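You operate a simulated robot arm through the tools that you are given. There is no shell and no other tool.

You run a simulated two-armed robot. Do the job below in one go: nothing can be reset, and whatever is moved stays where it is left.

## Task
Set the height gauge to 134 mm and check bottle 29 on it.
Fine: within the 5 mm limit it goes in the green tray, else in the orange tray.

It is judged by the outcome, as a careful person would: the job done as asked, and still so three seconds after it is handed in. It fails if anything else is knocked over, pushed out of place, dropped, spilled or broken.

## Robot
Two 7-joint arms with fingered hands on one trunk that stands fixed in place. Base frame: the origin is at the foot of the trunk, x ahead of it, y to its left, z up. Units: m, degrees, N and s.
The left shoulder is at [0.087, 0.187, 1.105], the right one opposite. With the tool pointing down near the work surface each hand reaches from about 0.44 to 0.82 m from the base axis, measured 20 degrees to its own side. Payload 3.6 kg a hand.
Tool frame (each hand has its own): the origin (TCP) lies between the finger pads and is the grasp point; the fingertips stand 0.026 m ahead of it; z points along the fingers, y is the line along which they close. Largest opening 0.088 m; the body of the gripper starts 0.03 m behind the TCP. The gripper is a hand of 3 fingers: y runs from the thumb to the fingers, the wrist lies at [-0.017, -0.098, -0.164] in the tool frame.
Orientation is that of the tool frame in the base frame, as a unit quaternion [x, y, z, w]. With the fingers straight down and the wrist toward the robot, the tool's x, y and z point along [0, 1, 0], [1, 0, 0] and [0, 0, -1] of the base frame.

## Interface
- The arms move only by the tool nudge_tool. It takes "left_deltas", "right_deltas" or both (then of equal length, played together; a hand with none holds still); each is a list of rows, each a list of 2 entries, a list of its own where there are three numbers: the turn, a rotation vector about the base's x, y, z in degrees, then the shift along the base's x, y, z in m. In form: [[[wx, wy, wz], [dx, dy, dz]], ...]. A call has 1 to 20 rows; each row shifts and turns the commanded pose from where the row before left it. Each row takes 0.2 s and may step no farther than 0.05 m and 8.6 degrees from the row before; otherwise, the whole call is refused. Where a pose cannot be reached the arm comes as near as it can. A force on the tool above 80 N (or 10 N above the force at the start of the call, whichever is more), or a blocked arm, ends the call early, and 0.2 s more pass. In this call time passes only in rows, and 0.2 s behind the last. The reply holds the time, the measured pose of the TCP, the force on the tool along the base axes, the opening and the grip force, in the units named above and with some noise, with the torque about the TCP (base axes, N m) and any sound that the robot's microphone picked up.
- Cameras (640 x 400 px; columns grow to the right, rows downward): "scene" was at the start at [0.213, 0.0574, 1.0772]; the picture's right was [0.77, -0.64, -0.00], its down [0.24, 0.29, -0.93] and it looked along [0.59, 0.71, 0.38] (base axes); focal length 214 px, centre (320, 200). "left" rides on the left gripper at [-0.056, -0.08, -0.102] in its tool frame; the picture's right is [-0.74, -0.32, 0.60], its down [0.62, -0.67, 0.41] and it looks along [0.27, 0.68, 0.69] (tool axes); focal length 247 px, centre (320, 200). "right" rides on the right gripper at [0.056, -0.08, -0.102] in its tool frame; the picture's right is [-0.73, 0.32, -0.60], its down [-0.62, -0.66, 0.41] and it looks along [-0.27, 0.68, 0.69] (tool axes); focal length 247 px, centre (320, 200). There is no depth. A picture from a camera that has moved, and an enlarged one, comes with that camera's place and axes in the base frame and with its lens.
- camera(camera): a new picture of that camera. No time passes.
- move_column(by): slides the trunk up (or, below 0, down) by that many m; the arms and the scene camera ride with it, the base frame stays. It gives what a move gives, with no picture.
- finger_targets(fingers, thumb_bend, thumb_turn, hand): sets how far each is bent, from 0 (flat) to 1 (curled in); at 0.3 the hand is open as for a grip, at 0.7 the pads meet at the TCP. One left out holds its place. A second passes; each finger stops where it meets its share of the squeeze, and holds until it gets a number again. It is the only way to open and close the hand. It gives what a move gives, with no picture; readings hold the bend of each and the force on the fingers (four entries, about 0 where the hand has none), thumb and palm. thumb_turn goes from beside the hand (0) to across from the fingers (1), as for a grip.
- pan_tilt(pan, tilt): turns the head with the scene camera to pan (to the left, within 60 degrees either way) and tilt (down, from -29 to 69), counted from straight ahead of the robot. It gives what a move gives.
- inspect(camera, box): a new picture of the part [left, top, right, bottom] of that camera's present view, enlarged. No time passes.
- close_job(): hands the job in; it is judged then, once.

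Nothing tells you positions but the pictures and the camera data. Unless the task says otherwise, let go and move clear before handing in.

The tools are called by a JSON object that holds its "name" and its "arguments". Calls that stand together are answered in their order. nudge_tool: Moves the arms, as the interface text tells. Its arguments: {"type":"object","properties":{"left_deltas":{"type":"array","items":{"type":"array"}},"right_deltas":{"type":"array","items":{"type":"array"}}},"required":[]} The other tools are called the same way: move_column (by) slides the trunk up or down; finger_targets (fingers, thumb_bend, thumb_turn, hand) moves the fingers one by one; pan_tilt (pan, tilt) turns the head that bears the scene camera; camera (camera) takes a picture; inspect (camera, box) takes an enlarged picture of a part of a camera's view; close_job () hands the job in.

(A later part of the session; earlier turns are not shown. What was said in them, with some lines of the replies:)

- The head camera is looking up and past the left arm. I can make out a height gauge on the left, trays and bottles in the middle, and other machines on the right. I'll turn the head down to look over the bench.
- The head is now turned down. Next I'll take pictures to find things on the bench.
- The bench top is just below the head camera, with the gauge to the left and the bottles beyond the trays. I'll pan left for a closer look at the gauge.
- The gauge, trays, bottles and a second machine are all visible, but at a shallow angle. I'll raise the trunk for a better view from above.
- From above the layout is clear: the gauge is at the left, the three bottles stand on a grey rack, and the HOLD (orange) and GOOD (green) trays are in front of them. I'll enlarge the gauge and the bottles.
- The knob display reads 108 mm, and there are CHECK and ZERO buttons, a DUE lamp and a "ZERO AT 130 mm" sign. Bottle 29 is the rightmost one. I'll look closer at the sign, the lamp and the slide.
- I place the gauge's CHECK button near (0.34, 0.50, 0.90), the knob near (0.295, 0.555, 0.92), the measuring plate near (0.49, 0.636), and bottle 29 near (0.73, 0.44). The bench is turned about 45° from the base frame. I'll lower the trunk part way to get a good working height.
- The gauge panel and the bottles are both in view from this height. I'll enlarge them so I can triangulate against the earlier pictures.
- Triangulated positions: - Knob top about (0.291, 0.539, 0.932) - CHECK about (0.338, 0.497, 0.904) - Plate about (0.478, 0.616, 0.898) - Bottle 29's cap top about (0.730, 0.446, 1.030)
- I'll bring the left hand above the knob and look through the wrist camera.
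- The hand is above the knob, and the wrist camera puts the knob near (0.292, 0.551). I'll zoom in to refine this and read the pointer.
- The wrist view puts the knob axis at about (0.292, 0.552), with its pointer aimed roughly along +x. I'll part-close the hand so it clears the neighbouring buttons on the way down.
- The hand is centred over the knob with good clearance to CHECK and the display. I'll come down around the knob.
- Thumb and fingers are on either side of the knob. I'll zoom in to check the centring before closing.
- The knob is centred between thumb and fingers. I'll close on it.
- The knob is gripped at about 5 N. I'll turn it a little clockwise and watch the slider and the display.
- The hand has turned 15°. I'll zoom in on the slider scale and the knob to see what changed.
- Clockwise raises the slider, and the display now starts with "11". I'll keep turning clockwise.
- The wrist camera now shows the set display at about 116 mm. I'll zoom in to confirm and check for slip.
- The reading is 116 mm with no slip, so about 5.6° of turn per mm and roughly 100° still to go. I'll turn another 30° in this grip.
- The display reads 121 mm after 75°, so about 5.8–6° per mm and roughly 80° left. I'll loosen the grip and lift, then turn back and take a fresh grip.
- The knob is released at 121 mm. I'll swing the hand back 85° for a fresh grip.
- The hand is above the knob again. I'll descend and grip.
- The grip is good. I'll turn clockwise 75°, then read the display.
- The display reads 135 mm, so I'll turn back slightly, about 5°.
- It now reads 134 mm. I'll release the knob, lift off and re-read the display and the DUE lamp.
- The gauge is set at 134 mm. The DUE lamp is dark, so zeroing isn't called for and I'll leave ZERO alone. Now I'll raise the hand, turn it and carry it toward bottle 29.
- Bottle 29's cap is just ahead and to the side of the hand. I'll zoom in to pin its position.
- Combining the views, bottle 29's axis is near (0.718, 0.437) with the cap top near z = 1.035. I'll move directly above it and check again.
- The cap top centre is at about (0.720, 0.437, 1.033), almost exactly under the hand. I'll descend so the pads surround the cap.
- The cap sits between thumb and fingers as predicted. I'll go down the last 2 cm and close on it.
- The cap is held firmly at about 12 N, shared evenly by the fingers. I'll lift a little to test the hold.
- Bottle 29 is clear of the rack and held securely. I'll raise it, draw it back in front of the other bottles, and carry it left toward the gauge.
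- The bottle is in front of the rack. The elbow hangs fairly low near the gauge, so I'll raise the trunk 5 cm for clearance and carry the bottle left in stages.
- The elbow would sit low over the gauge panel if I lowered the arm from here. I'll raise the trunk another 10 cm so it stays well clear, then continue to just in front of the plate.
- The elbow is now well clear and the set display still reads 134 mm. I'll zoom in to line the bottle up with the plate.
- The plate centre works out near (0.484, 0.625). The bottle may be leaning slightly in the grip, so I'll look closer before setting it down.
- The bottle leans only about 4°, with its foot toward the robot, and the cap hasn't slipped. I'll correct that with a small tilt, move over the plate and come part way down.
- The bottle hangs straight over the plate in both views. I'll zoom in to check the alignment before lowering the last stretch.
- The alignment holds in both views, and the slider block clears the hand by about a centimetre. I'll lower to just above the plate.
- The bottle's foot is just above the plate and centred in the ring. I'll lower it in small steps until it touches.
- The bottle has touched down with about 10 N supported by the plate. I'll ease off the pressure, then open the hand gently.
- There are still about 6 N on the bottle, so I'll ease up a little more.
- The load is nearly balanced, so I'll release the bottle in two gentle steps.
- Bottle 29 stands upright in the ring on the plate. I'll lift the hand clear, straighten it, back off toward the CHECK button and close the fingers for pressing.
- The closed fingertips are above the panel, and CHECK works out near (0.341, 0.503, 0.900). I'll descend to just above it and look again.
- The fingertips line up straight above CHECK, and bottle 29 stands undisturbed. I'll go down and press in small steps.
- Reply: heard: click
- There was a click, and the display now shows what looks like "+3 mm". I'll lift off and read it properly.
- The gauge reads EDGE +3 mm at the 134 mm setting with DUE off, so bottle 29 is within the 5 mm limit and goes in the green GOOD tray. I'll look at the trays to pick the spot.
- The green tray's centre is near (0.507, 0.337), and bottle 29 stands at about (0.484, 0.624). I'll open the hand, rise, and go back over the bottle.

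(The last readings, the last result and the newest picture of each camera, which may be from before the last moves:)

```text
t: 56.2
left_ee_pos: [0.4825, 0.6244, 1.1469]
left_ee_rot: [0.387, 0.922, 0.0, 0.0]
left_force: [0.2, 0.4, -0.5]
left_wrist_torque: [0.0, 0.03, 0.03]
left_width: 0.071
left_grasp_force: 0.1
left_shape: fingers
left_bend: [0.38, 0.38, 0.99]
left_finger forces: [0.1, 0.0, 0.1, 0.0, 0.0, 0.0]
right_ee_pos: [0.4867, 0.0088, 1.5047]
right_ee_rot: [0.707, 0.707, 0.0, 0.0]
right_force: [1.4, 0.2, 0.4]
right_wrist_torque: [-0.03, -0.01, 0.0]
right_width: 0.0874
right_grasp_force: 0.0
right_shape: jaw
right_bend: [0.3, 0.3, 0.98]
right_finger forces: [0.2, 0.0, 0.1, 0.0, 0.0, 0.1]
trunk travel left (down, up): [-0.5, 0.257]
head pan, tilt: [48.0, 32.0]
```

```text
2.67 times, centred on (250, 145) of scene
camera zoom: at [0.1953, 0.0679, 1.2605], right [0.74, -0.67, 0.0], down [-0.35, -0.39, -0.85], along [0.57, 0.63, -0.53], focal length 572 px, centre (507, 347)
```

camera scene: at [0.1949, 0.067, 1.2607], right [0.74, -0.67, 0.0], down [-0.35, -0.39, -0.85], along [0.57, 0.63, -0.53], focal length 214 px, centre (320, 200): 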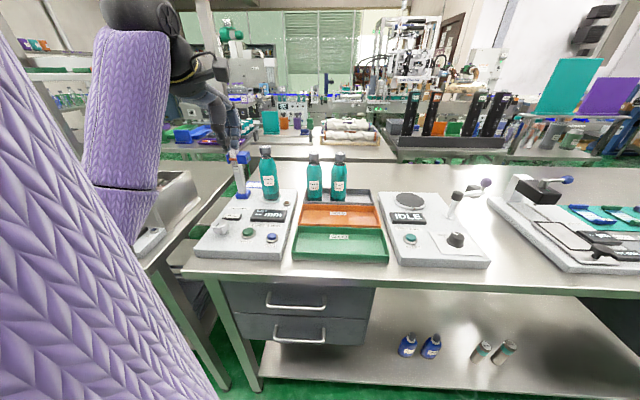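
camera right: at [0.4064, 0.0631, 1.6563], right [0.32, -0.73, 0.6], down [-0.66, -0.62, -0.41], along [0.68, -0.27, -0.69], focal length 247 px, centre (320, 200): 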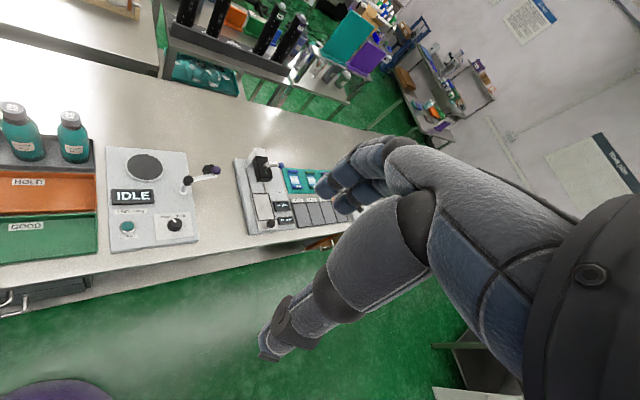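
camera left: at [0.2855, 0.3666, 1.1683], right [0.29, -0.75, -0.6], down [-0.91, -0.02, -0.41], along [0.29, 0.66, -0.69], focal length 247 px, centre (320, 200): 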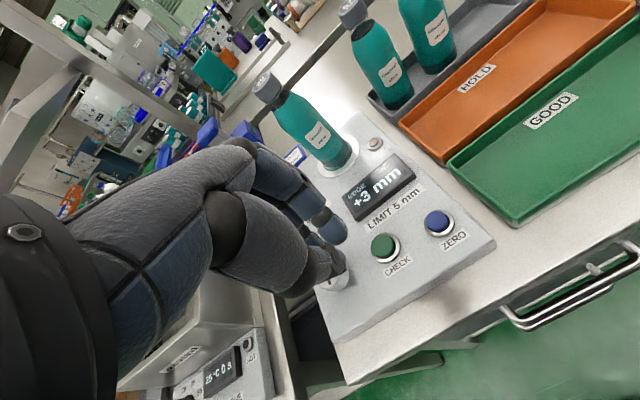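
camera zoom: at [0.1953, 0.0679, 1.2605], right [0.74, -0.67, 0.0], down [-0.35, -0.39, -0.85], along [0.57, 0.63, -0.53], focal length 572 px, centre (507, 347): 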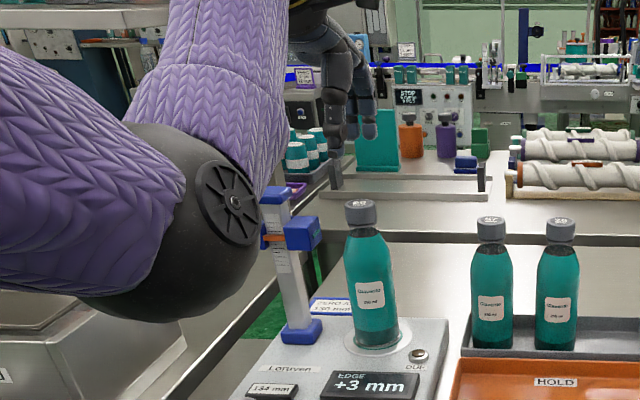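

The cap is directly beneath the hand at about (0.484, 0.623). I'll descend and grip it again.

{"name": "nudge_tool", "arguments": {"left_deltas": [[[0, 0, 0], [0.001, -0.001, -0.022]], [[0, 0, 0], [0.0005, 0, -0.022]], [[0, 0, 0], [0, 0, -0.022]], [[0, 0, 0], [0, 0, -0.02]], [[0, 0, 0], [0, 0, -0.01]]]}}

{"name": "inspect", "arguments": {"camera": "left", "box": [240, 160, 480, 360]}}

{"name": "inspect", "arguments": {"camera": "scene", "box": [190, 70, 310, 220]}}

```text
t: 57.5
left_ee_pos: [0.4855, 0.624, 1.0535]
left_ee_rot: [0.387, 0.922, 0.0, 0.0]
left_force: [0.7, -1.3, -0.4]
left_wrist_torque: [-0.02, -0.02, -0.01]
left_width: 0.0712
left_grasp_force: 0.1
left_shape: fingers
left_bend: [0.38, 0.38, 0.99]
left_finger forces: [0.1, 0.0, 0.0, 0.0, 0.0, 0.0]
right_ee_pos: [0.486, 0.0085, 1.5056]
right_ee_rot: [0.707, 0.707, -0.001, 0.0]
right_force: [-0.5, 0.9, 0.6]
right_wrist_torque: [-0.01, 0.01, -0.02]
right_width: 0.0878
right_grasp_force: 0.1
right_shape: jaw
right_bend: [0.3, 0.3, 0.98]
right_finger forces: [0.1, 0.0, 0.0, 0.0, 0.0, 0.0]
trunk travel left (down, up): [-0.5, 0.257]
head pan, tilt: [48.0, 32.0]
```

```text
2.00 times, centred on (360, 260) of left
camera zoom: at [0.4687, 0.5278, 1.1559], right [0.29, -0.75, -0.6], down [-0.91, -0.02, -0.41], along [0.29, 0.66, -0.69], focal length 494 px, centre (240, 80)
```

zoom: 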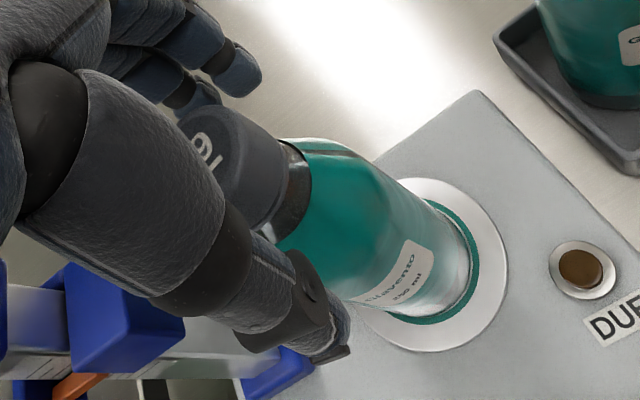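

```text
2.67 times, centred on (250, 145) of scene
camera zoom: at [0.1949, 0.067, 1.2607], right [0.74, -0.67, 0.0], down [-0.35, -0.39, -0.85], along [0.57, 0.63, -0.53], focal length 572 px, centre (507, 347)
```

zoom: 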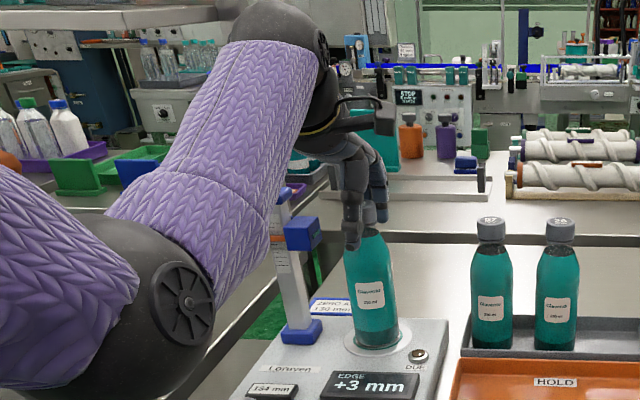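

The pads are around the cap again and the bottle is undisturbed. I'll close the grip.

{"name": "finger_targets", "arguments": {"hand": "left", "fingers": 0.7, "thumb_bend": 0.68}}

{"name": "nudge_tool", "arguments": {"left_deltas": [[[0, 0, 0], [0, 0, 0.01]], [[0, 0, 0], [0, 0, 0.015]]]}}

{"name": "inspect", "arguments": {"camera": "left", "box": [240, 160, 480, 360]}}

{"name": "inspect", "arguments": {"camera": "scene", "box": [190, 70, 310, 220]}}

```text
t: 58.5
left_ee_pos: [0.4843, 0.6248, 1.0525]
left_ee_rot: [0.387, 0.922, -0.002, -0.001]
left_force: [-0.3, 0.4, 1.6]
left_wrist_torque: [0.03, -0.03, -0.01]
left_width: 0.0271
left_grasp_force: 11.0
left_shape: fingers
left_bend: [0.62, 0.58, 1.0]
left_finger forces: [3.0, 8.8, 0.1, 0.1, 10.9, 0.0]
right_ee_pos: [0.4857, 0.0086, 1.5041]
right_ee_rot: [0.707, 0.707, 0.0, 0.0]
right_force: [-0.6, 0.6, -0.3]
right_wrist_torque: [0.0, -0.03, -0.02]
right_width: 0.0877
right_grasp_force: 0.0
right_shape: jaw
right_bend: [0.3, 0.3, 0.98]
right_finger forces: [0.1, 0.1, 0.1, 0.1, 0.1, 0.0]
trunk travel left (down, up): [-0.5, 0.257]
head pan, tilt: [48.0, 32.0]
```

```text
t: 59.0
left_ee_pos: [0.4853, 0.6242, 1.0783]
left_ee_rot: [0.387, 0.922, 0.0, 0.0]
left_force: [-0.1, -0.5, -3.3]
left_wrist_torque: [0.01, 0.01, -0.03]
left_width: 0.0267
left_grasp_force: 11.6
left_shape: fingers
left_bend: [0.63, 0.58, 1.0]
left_finger forces: [3.0, 8.9, 0.1, 0.1, 10.7, 0.1]
right_ee_pos: [0.4856, 0.0077, 1.5036]
right_ee_rot: [0.708, 0.707, 0.0, -0.001]
right_force: [0.2, -0.1, 0.5]
right_wrist_torque: [-0.02, -0.01, -0.02]
right_width: 0.0874
right_grasp_force: 0.1
right_shape: jaw
right_bend: [0.3, 0.3, 0.98]
right_finger forces: [0.1, 0.0, 0.0, 0.1, 0.0, 0.1]
trunk travel left (down, up): [-0.5, 0.257]
head pan, tilt: [48.0, 32.0]
```

```text
2.00 times, centred on (360, 260) of left
camera zoom: at [0.4698, 0.5276, 1.1804], right [0.29, -0.75, -0.6], down [-0.91, -0.02, -0.41], along [0.29, 0.66, -0.69], focal length 494 px, centre (240, 80)
```

zoom: 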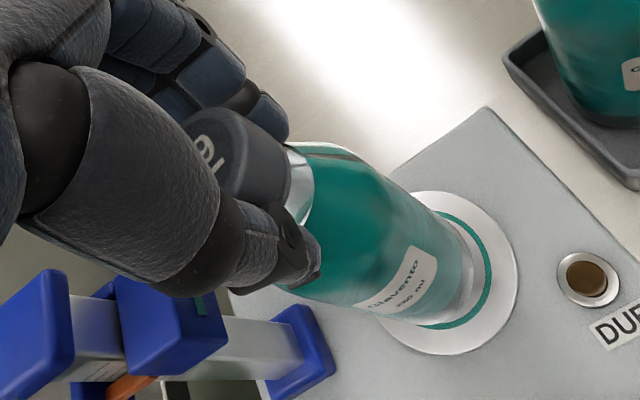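

```text
2.67 times, centred on (250, 145) of scene
camera zoom: at [0.1951, 0.0672, 1.2606], right [0.74, -0.67, 0.0], down [-0.35, -0.39, -0.85], along [0.57, 0.63, -0.53], focal length 572 px, centre (507, 347)
```

zoom: 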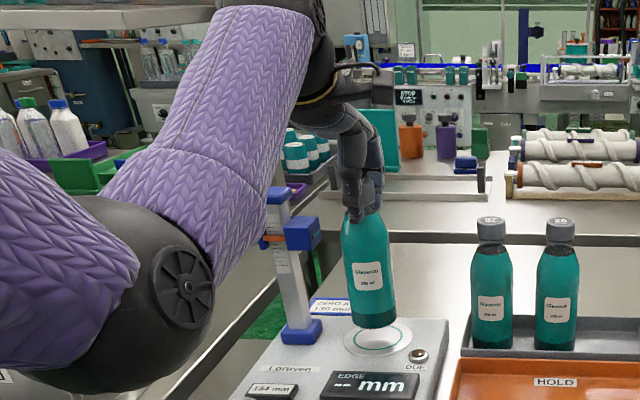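

The bottle is lifted off the plate and held at about 11 N. I'll raise the trunk for clearance and carry it over to the green tray.

{"name": "move_column", "arguments": {"by": 0.1}}

{"name": "nudge_tool", "arguments": {"left_deltas": [[[0, 0, 0], [-0.02, -0.02, 0]], [[0, 0, 0], [-0.02, -0.02, 0]], [[0, 0, 0], [-0.01, -0.02, 0]], [[0, 0, -2], [0, -0.03, 0]], [[0, 0, -2], [0.009, -0.033, 0]], [[0, 0, -2], [0.012, -0.033, 0]], [[0, 0, -2], [0.012, -0.033, 0]], [[0, 0, -2], [0.012, -0.033, 0]]]}}

{"name": "camera", "arguments": {"camera": "scene"}}

{"name": "camera", "arguments": {"camera": "left"}}

```text
t: 60.4
left_ee_pos: [0.484, 0.6237, 1.1777]
left_ee_rot: [0.387, 0.922, -0.001, -0.001]
left_force: [0.4, 0.7, -3.5]
left_wrist_torque: [-0.01, -0.04, 0.0]
left_width: 0.027
left_grasp_force: 11.4
left_shape: fingers
left_bend: [0.63, 0.58, 1.0]
left_finger forces: [2.8, 9.1, 0.1, 0.0, 10.7, 0.0]
right_ee_pos: [0.4858, 0.008, 1.6045]
right_ee_rot: [0.707, 0.707, 0.0, 0.0]
right_force: [-0.1, 0.1, 0.8]
right_wrist_torque: [0.02, 0.01, 0.0]
right_width: 0.0875
right_grasp_force: 0.0
right_shape: jaw
right_bend: [0.3, 0.3, 0.98]
right_finger forces: [0.0, 0.0, 0.1, 0.0, 0.0, 0.0]
trunk travel left (down, up): [-0.6, 0.157]
head pan, tilt: [48.0, 32.0]
```

```text
t: 62.2
left_ee_pos: [0.4787, 0.4012, 1.1782]
left_ee_rot: [0.465, 0.885, 0.0, -0.001]
left_force: [-0.9, 0.9, -1.7]
left_wrist_torque: [-0.01, 0.03, 0.04]
left_width: 0.0264
left_grasp_force: 11.8
left_shape: fingers
left_bend: [0.63, 0.58, 1.0]
left_finger forces: [2.9, 9.4, 0.0, 0.0, 10.6, 0.0]
right_ee_pos: [0.4869, 0.0067, 1.6048]
right_ee_rot: [0.707, 0.707, -0.001, 0.0]
right_force: [0.3, 0.1, 0.4]
right_wrist_torque: [0.03, 0.0, 0.01]
right_width: 0.0874
right_grasp_force: 0.0
right_shape: jaw
right_bend: [0.3, 0.3, 0.98]
right_finger forces: [0.1, 0.0, 0.0, 0.0, 0.1, 0.0]
trunk travel left (down, up): [-0.6, 0.157]
head pan, tilt: [48.0, 32.0]
```

```text
taken
camera scene: at [0.1916, 0.0663, 1.363], right [0.74, -0.67, 0.0], down [-0.35, -0.39, -0.85], along [0.57, 0.63, -0.53], focal length 214 px, centre (320, 200)
```

scene: 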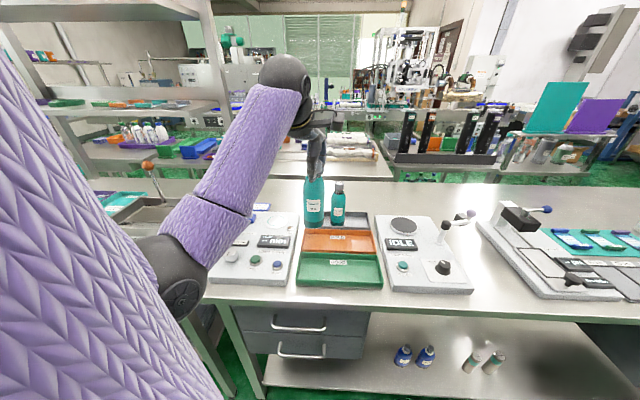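

```text
taken
camera left: at [0.4465, 0.3099, 1.2794], right [0.15, -0.79, -0.6], down [-0.9, 0.14, -0.41], along [0.4, 0.6, -0.69], focal length 247 px, centre (320, 200)
```

left: 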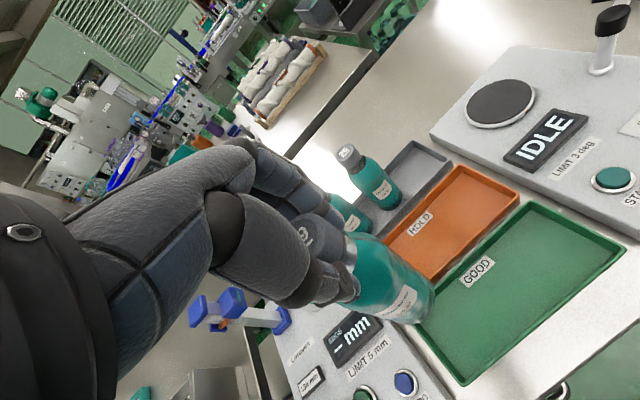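

The elbow is clear, and two views agree on the tray centre at (0.507, 0.337). I'll check how the bottle hangs before going over the tray.

{"name": "inspect", "arguments": {"camera": "left", "box": [280, 190, 480, 350]}}

{"name": "inspect", "arguments": {"camera": "scene", "box": [270, 110, 400, 300]}}

```text
2.50 times, centred on (380, 270) of left
camera zoom: at [0.4465, 0.3099, 1.2794], right [0.15, -0.79, -0.6], down [-0.9, 0.14, -0.41], along [0.4, 0.6, -0.69], focal length 617 px, centre (170, 25)
```

zoom: 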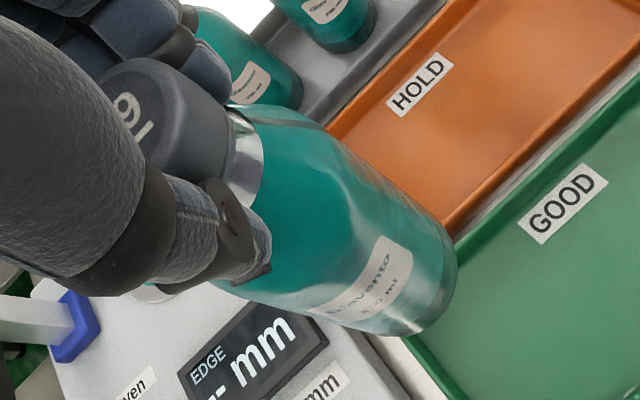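

```text
2.11 times, centred on (335, 205) of scene
camera zoom: at [0.1916, 0.0663, 1.363], right [0.74, -0.67, 0.0], down [-0.35, -0.39, -0.85], along [0.57, 0.63, -0.53], focal length 452 px, centre (288, 190)
```

zoom: 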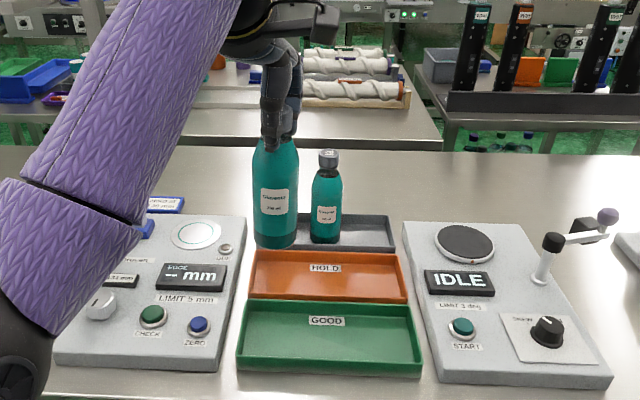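

The bottle hangs practically vertical. I'll move over the tray centre and come part way down.

{"name": "nudge_tool", "arguments": {"left_deltas": [[[0, 0, 0], [0.0143, -0.032, 0]], [[0, 0, 0], [0.0142, -0.032, 0]], [[0, 0, 0], [0, 0, -0.03]], [[0, 0, 0], [0, 0, -0.03]], [[0, 0, 0], [0, 0, -0.03]]]}}

{"name": "camera", "arguments": {"camera": "scene"}}

{"name": "inspect", "arguments": {"camera": "scene", "box": [270, 110, 400, 300]}}

{"name": "inspect", "arguments": {"camera": "left", "box": [280, 180, 560, 400]}}

```text
t: 63.4
left_ee_pos: [0.5091, 0.3397, 1.089]
left_ee_rot: [0.465, 0.885, 0.0, -0.001]
left_force: [-0.5, 0.4, -2.9]
left_wrist_torque: [0.02, -0.04, -0.01]
left_width: 0.0264
left_grasp_force: 11.2
left_shape: fingers
left_bend: [0.63, 0.58, 1.0]
left_finger forces: [3.2, 9.5, 0.0, 0.0, 10.7, 0.0]
right_ee_pos: [0.4858, 0.0085, 1.6054]
right_ee_rot: [0.707, 0.707, 0.0, 0.0]
right_force: [-0.4, -0.3, 0.6]
right_wrist_torque: [0.03, 0.0, 0.02]
right_width: 0.0878
right_grasp_force: 0.0
right_shape: jaw
right_bend: [0.3, 0.3, 0.98]
right_finger forces: [0.0, 0.1, 0.0, 0.1, 0.0, 0.0]
trunk travel left (down, up): [-0.6, 0.157]
head pan, tilt: [48.0, 32.0]
```

```text
taken
camera scene: at [0.1912, 0.0674, 1.363], right [0.74, -0.67, 0.0], down [-0.35, -0.39, -0.85], along [0.57, 0.63, -0.53], focal length 214 px, centre (320, 200)
```

scene: 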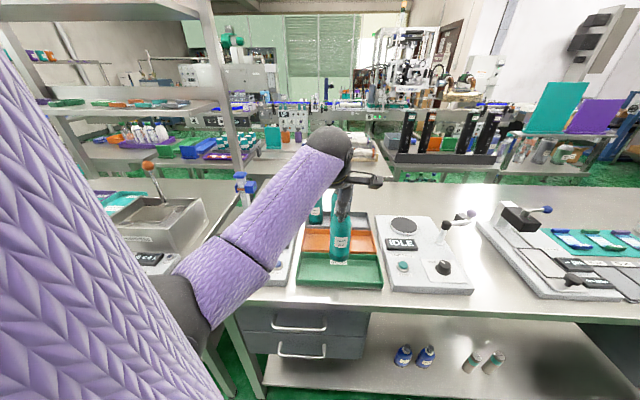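

```text
2.11 times, centred on (335, 205) of scene
camera zoom: at [0.1912, 0.0674, 1.363], right [0.74, -0.67, 0.0], down [-0.35, -0.39, -0.85], along [0.57, 0.63, -0.53], focal length 452 px, centre (288, 190)
```

zoom: 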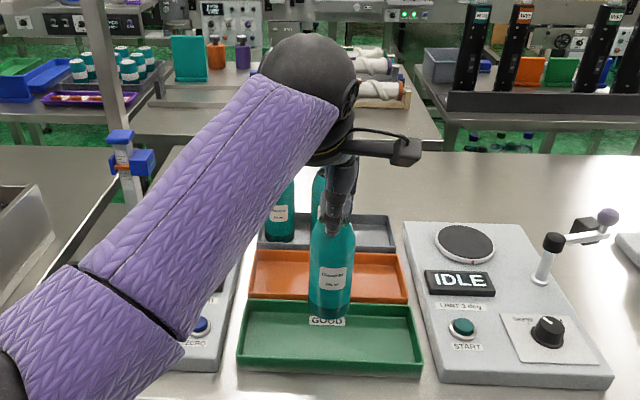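

```text
1.82 times, centred on (420, 290) of left
camera zoom: at [0.4766, 0.248, 1.1903], right [0.15, -0.79, -0.6], down [-0.9, 0.14, -0.41], along [0.41, 0.6, -0.69], focal length 449 px, centre (138, 36)
```

zoom: 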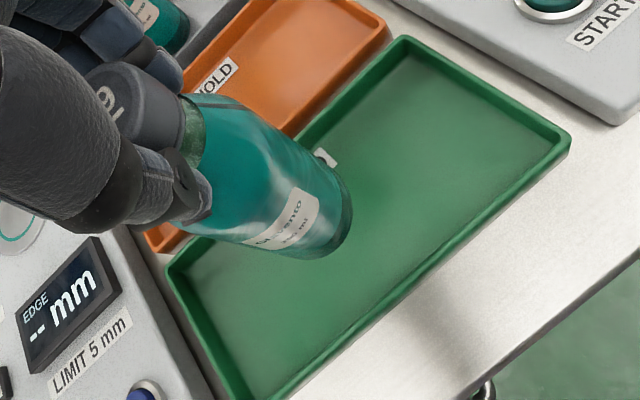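

The landing spot is well inside the green tray, clear of all its walls. I'll lower further, then in small steps to contact.

{"name": "nudge_tool", "arguments": {"left_deltas": [[[0, 0, 0], [-0.001, 0, -0.02]], [[0, 0, 0], [-0.001, 0, -0.02]], [[0, 0, 0], [0, 0, -0.01]]]}}

{"name": "inspect", "arguments": {"camera": "scene", "box": [290, 170, 400, 300]}}

{"name": "inspect", "arguments": {"camera": "left", "box": [280, 180, 560, 400]}}

```text
t: 64.2
left_ee_pos: [0.5072, 0.3389, 1.0381]
left_ee_rot: [0.465, 0.885, 0.0, 0.0]
left_force: [0.2, -0.5, -2.4]
left_wrist_torque: [0.05, 0.02, 0.01]
left_width: 0.0264
left_grasp_force: 11.5
left_shape: fingers
left_bend: [0.63, 0.58, 1.0]
left_finger forces: [3.2, 9.6, 0.1, 0.0, 10.6, 0.0]
right_ee_pos: [0.4857, 0.0082, 1.6041]
right_ee_rot: [0.707, 0.707, -0.001, 0.0]
right_force: [-0.1, 0.1, 0.0]
right_wrist_torque: [-0.04, -0.05, 0.05]
right_width: 0.0877
right_grasp_force: 0.1
right_shape: jaw
right_bend: [0.3, 0.3, 0.98]
right_finger forces: [0.0, 0.0, 0.1, 0.0, 0.1, 0.0]
trunk travel left (down, up): [-0.6, 0.157]
head pan, tilt: [48.0, 32.0]
```

```text
3.08 times, centred on (345, 235) of scene
camera zoom: at [0.1915, 0.067, 1.363], right [0.74, -0.67, 0.0], down [-0.35, -0.39, -0.85], along [0.57, 0.63, -0.53], focal length 660 px, centre (243, 92)
```

zoom: 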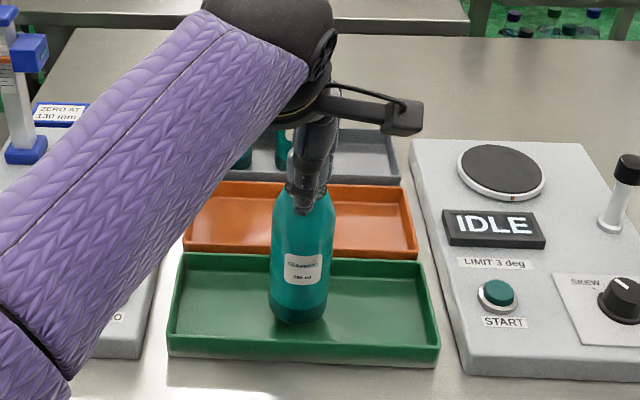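

```text
1.82 times, centred on (420, 290) of left
camera zoom: at [0.4743, 0.2464, 1.1406], right [0.15, -0.79, -0.6], down [-0.9, 0.14, -0.41], along [0.4, 0.6, -0.69], focal length 449 px, centre (138, 36)
```

zoom: 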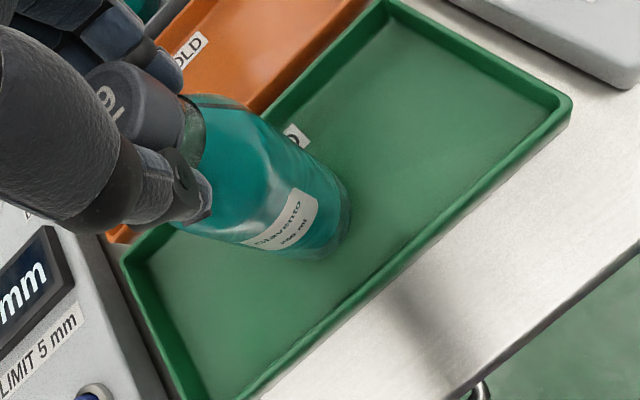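

The bottle is inside the green tray, just above the floor. I'll lower it in small steps until it touches.

{"name": "nudge_tool", "arguments": {"left_deltas": [[[0, 0, 0], [0, 0, -0.004]], [[0, 0, 0], [0, 0, -0.004]], [[0, 0, 0], [0, 0, -0.003]]]}}

```text
t: 65.0
left_ee_pos: [0.507, 0.3386, 1.0275]
left_ee_rot: [0.465, 0.885, 0.0, 0.0]
left_force: [0.1, 0.1, -3.0]
left_wrist_torque: [0.01, -0.01, -0.04]
left_width: 0.0262
left_grasp_force: 11.5
left_shape: fingers
left_bend: [0.63, 0.58, 1.0]
left_finger forces: [3.3, 9.5, 0.1, 0.0, 10.7, 0.0]
right_ee_pos: [0.4852, 0.0075, 1.6052]
right_ee_rot: [0.707, 0.707, -0.001, 0.0]
right_force: [-0.1, 0.2, -0.3]
right_wrist_torque: [0.02, 0.04, -0.03]
right_width: 0.0878
right_grasp_force: 0.0
right_shape: jaw
right_bend: [0.3, 0.3, 0.98]
right_finger forces: [0.0, 0.0, 0.0, 0.1, 0.1, 0.1]
trunk travel left (down, up): [-0.6, 0.157]
head pan, tilt: [48.0, 32.0]
```

There is no contact yet, so I'll continue down in fine steps.

{"name": "nudge_tool", "arguments": {"left_deltas": [[[0, 0, 0], [0, 0, -0.002]], [[0, 0, 0], [0, 0, -0.002]], [[0, 0, 0], [0, 0, -0.002]]]}}

```text
t: 65.8
left_ee_pos: [0.5071, 0.3372, 1.024]
left_ee_rot: [0.465, 0.885, 0.003, 0.002]
left_force: [-2.3, -0.2, 13.6]
left_wrist_torque: [-0.02, 0.13, 0.02]
left_width: 0.0261
left_grasp_force: 12.9
left_shape: fingers
left_bend: [0.63, 0.58, 1.0]
left_finger forces: [2.9, 9.6, 0.0, 0.1, 13.2, 0.1]
right_ee_pos: [0.4845, 0.0075, 1.6047]
right_ee_rot: [0.707, 0.707, 0.001, 0.0]
right_force: [0.2, 0.1, 0.6]
right_wrist_torque: [-0.02, 0.02, -0.02]
right_width: 0.0875
right_grasp_force: 0.0
right_shape: jaw
right_bend: [0.3, 0.3, 0.98]
right_finger forces: [0.1, 0.0, 0.0, 0.0, 0.0, 0.2]
trunk travel left (down, up): [-0.6, 0.157]
head pan, tilt: [48.0, 32.0]
```

The bottle is on the tray floor. I'll ease off the pressure before letting go.

{"name": "nudge_tool", "arguments": {"left_deltas": [[[0, 0, 0], [0, 0, 0.003]]]}}

{"name": "inspect", "arguments": {"camera": "scene", "box": [290, 170, 400, 300]}}

```text
t: 66.2
left_ee_pos: [0.506, 0.3388, 1.0257]
left_ee_rot: [0.465, 0.885, 0.0, -0.001]
left_force: [-0.3, -0.9, 5.9]
left_wrist_torque: [0.06, -0.01, 0.0]
left_width: 0.0264
left_grasp_force: 12.7
left_shape: fingers
left_bend: [0.63, 0.58, 1.0]
left_finger forces: [3.4, 10.3, 0.1, 0.1, 12.4, 0.1]
right_ee_pos: [0.4858, 0.0078, 1.604]
right_ee_rot: [0.707, 0.708, -0.001, 0.0]
right_force: [0.5, 0.9, -0.1]
right_wrist_torque: [-0.01, 0.04, -0.02]
right_width: 0.0879
right_grasp_force: 0.1
right_shape: jaw
right_bend: [0.3, 0.3, 0.98]
right_finger forces: [0.1, 0.0, 0.1, 0.0, 0.1, 0.0]
trunk travel left (down, up): [-0.6, 0.157]
head pan, tilt: [48.0, 32.0]
```

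```text
3.08 times, centred on (345, 235) of scene
camera zoom: at [0.1909, 0.0668, 1.363], right [0.74, -0.67, 0.0], down [-0.35, -0.39, -0.85], along [0.57, 0.63, -0.53], focal length 660 px, centre (243, 92)
```

zoom: 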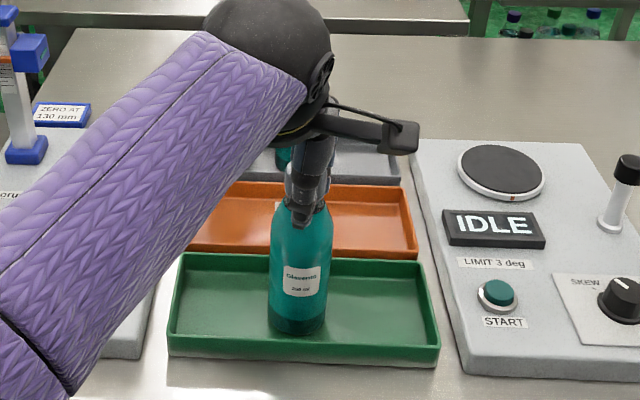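

The bottle stands in the green tray with about 6 N still pressing. I'll ease up a touch more and then open in two steps.

{"name": "nudge_tool", "arguments": {"left_deltas": [[[0, 0, 0], [0, 0, 0.0015]]]}}

{"name": "finger_targets", "arguments": {"hand": "left", "fingers": 0.57, "thumb_bend": 0.52}}

{"name": "finger_targets", "arguments": {"hand": "left", "fingers": 0.36, "thumb_bend": 0.36}}

{"name": "inspect", "arguments": {"camera": "scene", "box": [290, 170, 400, 300]}}

{"name": "inspect", "arguments": {"camera": "left", "box": [240, 160, 520, 380]}}

```text
t: 66.6
left_ee_pos: [0.507, 0.338, 1.0251]
left_ee_rot: [0.465, 0.885, -0.001, -0.001]
left_force: [0.0, 0.6, -0.2]
left_wrist_torque: [0.04, -0.08, 0.02]
left_width: 0.0265
left_grasp_force: 12.1
left_shape: fingers
left_bend: [0.63, 0.58, 1.0]
left_finger forces: [3.2, 9.8, 0.0, 0.1, 11.1, 0.0]
right_ee_pos: [0.4864, 0.0082, 1.6049]
right_ee_rot: [0.707, 0.707, 0.0, 0.0]
right_force: [-0.2, 0.3, 0.8]
right_wrist_torque: [0.04, 0.01, 0.02]
right_width: 0.0877
right_grasp_force: 0.0
right_shape: jaw
right_bend: [0.3, 0.3, 0.98]
right_finger forces: [0.0, 0.0, 0.1, 0.1, 0.1, 0.1]
trunk travel left (down, up): [-0.6, 0.157]
head pan, tilt: [48.0, 32.0]
```

```text
t: 67.6
left_ee_pos: [0.5056, 0.338, 1.0274]
left_ee_rot: [0.466, 0.885, 0.001, 0.0]
left_force: [-0.3, -0.1, -0.9]
left_wrist_torque: [0.01, 0.02, 0.0]
left_width: 0.0364
left_grasp_force: 0.0
left_shape: fingers
left_bend: [0.56, 0.52, 1.0]
left_finger forces: [0.0, 0.1, 0.1, 0.1, 0.3, 0.0]
right_ee_pos: [0.4862, 0.008, 1.6051]
right_ee_rot: [0.707, 0.707, -0.001, 0.0]
right_force: [0.3, -0.5, -0.2]
right_wrist_torque: [-0.01, -0.02, 0.04]
right_width: 0.0877
right_grasp_force: 0.0
right_shape: jaw
right_bend: [0.3, 0.3, 0.98]
right_finger forces: [0.0, 0.0, 0.1, 0.0, 0.0, 0.1]
trunk travel left (down, up): [-0.6, 0.157]
head pan, tilt: [48.0, 32.0]
```

```text
t: 68.6
left_ee_pos: [0.5062, 0.3379, 1.0264]
left_ee_rot: [0.465, 0.885, -0.001, 0.0]
left_force: [-0.2, 0.0, 0.8]
left_wrist_torque: [0.0, 0.02, 0.0]
left_width: 0.0752
left_grasp_force: 0.1
left_shape: fingers
left_bend: [0.36, 0.36, 0.98]
left_finger forces: [0.0, 0.0, 0.0, 0.0, 0.1, 0.1]
right_ee_pos: [0.4859, 0.0082, 1.6044]
right_ee_rot: [0.707, 0.707, 0.0, 0.0]
right_force: [-0.2, 1.1, 0.1]
right_wrist_torque: [-0.02, -0.01, -0.02]
right_width: 0.0878
right_grasp_force: 0.0
right_shape: jaw
right_bend: [0.3, 0.3, 0.98]
right_finger forces: [0.0, 0.1, 0.0, 0.1, 0.0, 0.1]
trunk travel left (down, up): [-0.6, 0.157]
head pan, tilt: [48.0, 32.0]
```

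```text
3.08 times, centred on (345, 235) of scene
camera zoom: at [0.1911, 0.067, 1.363], right [0.74, -0.67, 0.0], down [-0.35, -0.39, -0.85], along [0.57, 0.63, -0.53], focal length 660 px, centre (243, 92)
```

zoom: 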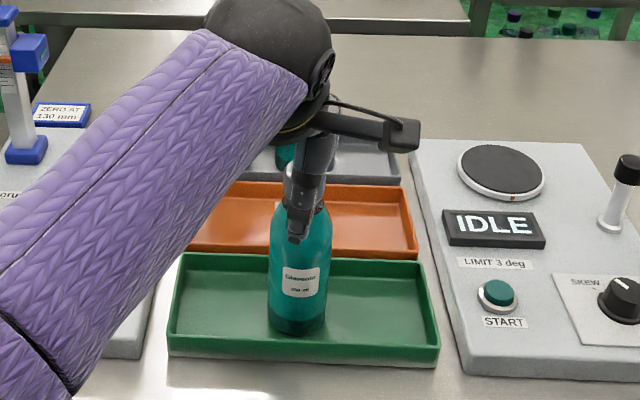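

```text
1.82 times, centred on (380, 270) of left
camera zoom: at [0.4736, 0.2462, 1.1288], right [0.15, -0.79, -0.6], down [-0.9, 0.14, -0.41], along [0.4, 0.6, -0.69], focal length 449 px, centre (211, 73)
```

zoom: 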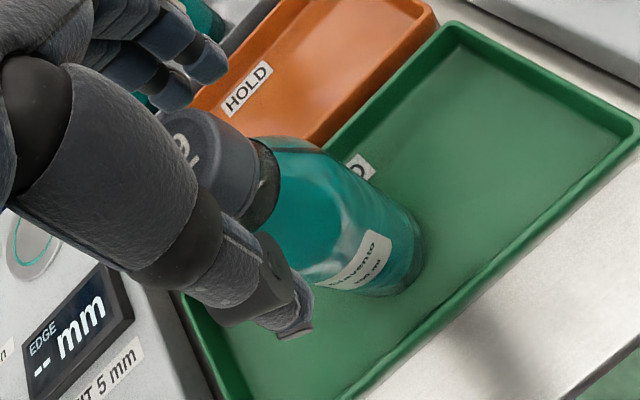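

Bottle 29 stands free in the green tray. I'll lift the hand straight up and clear.

{"name": "nudge_tool", "arguments": {"left_deltas": [[[0, 0, 0], [0, 0, 0.015]], [[0, 0, 0], [0, 0, 0.025]], [[0, 0, 0], [0, 0, 0.035]], [[0, 0, 0], [0, 0, 0.04]], [[0, 0, 0], [0, 0, 0.04]], [[0, 0, 0], [-0.03, 0.02, 0.03]], [[0, 0, 0], [-0.03, 0.03, 0.02]], [[0, 0, 0], [-0.03, 0.03, 0.02]]]}}

{"name": "camera", "arguments": {"camera": "scene"}}

{"name": "camera", "arguments": {"camera": "left"}}

```text
t: 70.4
left_ee_pos: [0.4147, 0.4177, 1.2508]
left_ee_rot: [0.466, 0.885, 0.0, 0.0]
left_force: [-0.1, -0.8, 0.0]
left_wrist_torque: [0.0, -0.01, 0.02]
left_width: 0.0752
left_grasp_force: 0.3
left_shape: fingers
left_bend: [0.36, 0.36, 0.98]
left_finger forces: [0.0, 0.0, 0.0, 0.0, 0.0, 0.0]
right_ee_pos: [0.4851, 0.0082, 1.6053]
right_ee_rot: [0.708, 0.707, -0.001, 0.0]
right_force: [0.3, 0.1, -0.3]
right_wrist_torque: [0.01, -0.01, 0.0]
right_width: 0.0875
right_grasp_force: 0.0
right_shape: jaw
right_bend: [0.3, 0.3, 0.98]
right_finger forces: [0.0, 0.0, 0.1, 0.0, 0.0, 0.1]
trunk travel left (down, up): [-0.6, 0.157]
head pan, tilt: [48.0, 32.0]
```

```text
taken
camera scene: at [0.1907, 0.0676, 1.3631], right [0.74, -0.67, 0.0], down [-0.35, -0.39, -0.85], along [0.57, 0.63, -0.53], focal length 214 px, centre (320, 200)
```

scene: 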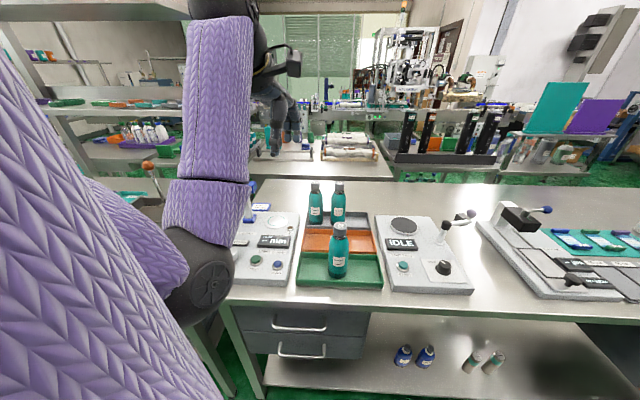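

```text
taken
camera left: at [0.3824, 0.3262, 1.3535], right [0.15, -0.79, -0.6], down [-0.9, 0.14, -0.41], along [0.41, 0.6, -0.69], focal length 247 px, centre (320, 200)
```

left: 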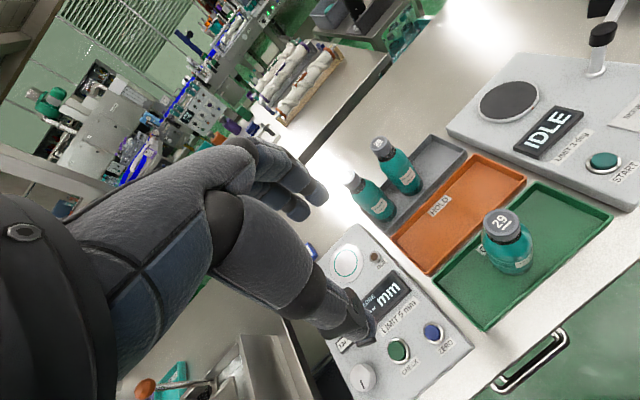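

Bottle 29 stands in the green tray and the hand is clear. I'll do a last check of the bottle, the gauge setting and the other bottles.

{"name": "inspect", "arguments": {"camera": "left", "box": [310, 120, 630, 400]}}

{"name": "inspect", "arguments": {"camera": "scene", "box": [270, 170, 400, 300]}}

{"name": "inspect", "arguments": {"camera": "left", "box": [310, 220, 430, 400]}}

```text
1.43 times, centred on (470, 260) of left
camera zoom: at [0.3824, 0.3262, 1.3535], right [0.15, -0.79, -0.6], down [-0.9, 0.14, -0.41], along [0.41, 0.6, -0.69], focal length 353 px, centre (106, 114)
```

zoom: 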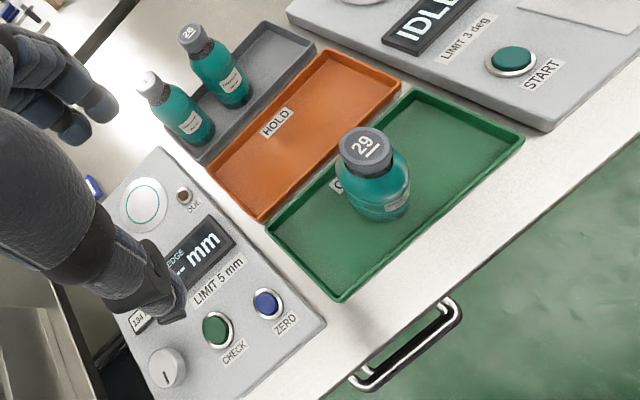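

```text
3.08 times, centred on (335, 235) of scene
camera zoom: at [0.1907, 0.0676, 1.3631], right [0.74, -0.67, 0.0], down [-0.35, -0.39, -0.85], along [0.57, 0.63, -0.53], focal length 660 px, centre (274, 92)
```

zoom: 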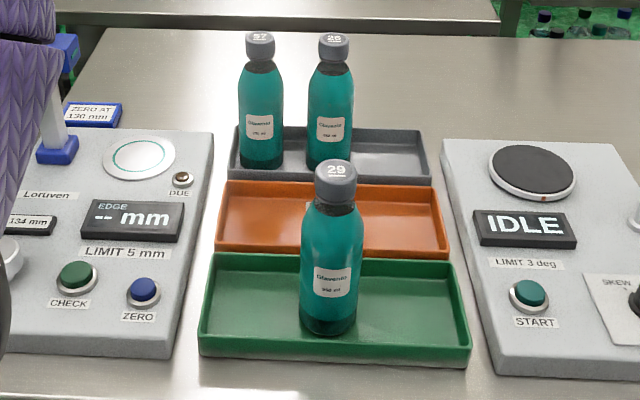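

```text
2.22 times, centred on (370, 310) of left
camera zoom: at [0.3824, 0.3262, 1.3535], right [0.15, -0.79, -0.6], down [-0.9, 0.14, -0.41], along [0.41, 0.6, -0.69], focal length 549 px, centre (209, -44)
```

zoom: 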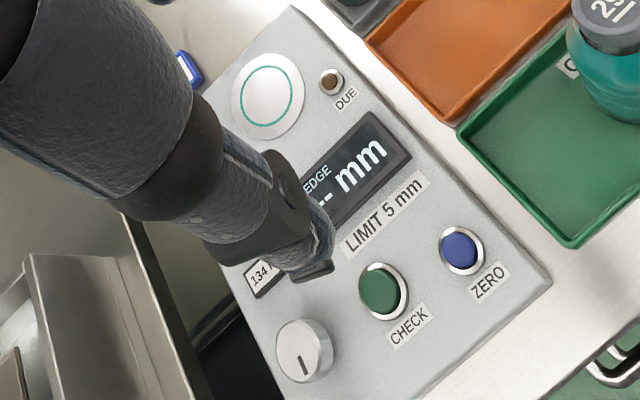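

Everything is as it should be:
- **Gauge:** it reads 134 mm with the DUE lamp off.
- **Bottle 29:** it checked at +3 mm and stands upright in the green GOOD tray.
- **Other bottles:** 26 and 57 are still in the rack.
- **Hands:** both are clear of the bench.

I'm handing the job in.

{"name": "close_job", "arguments": {}}

```text
The job is handed in.
```

Bottle 29 passed. With the height gauge set to 134 mm, the check read +3 mm, within the 5 mm limit, so the bottle is now standing upright in the green tray.

I did not press ZERO, because the gauge's DUE lamp stayed dark throughout. Bottles 26 and 57 are still in the rack, and I saw nothing else knocked over or moved. Both hands were empty and clear of the bench when I handed the job in.
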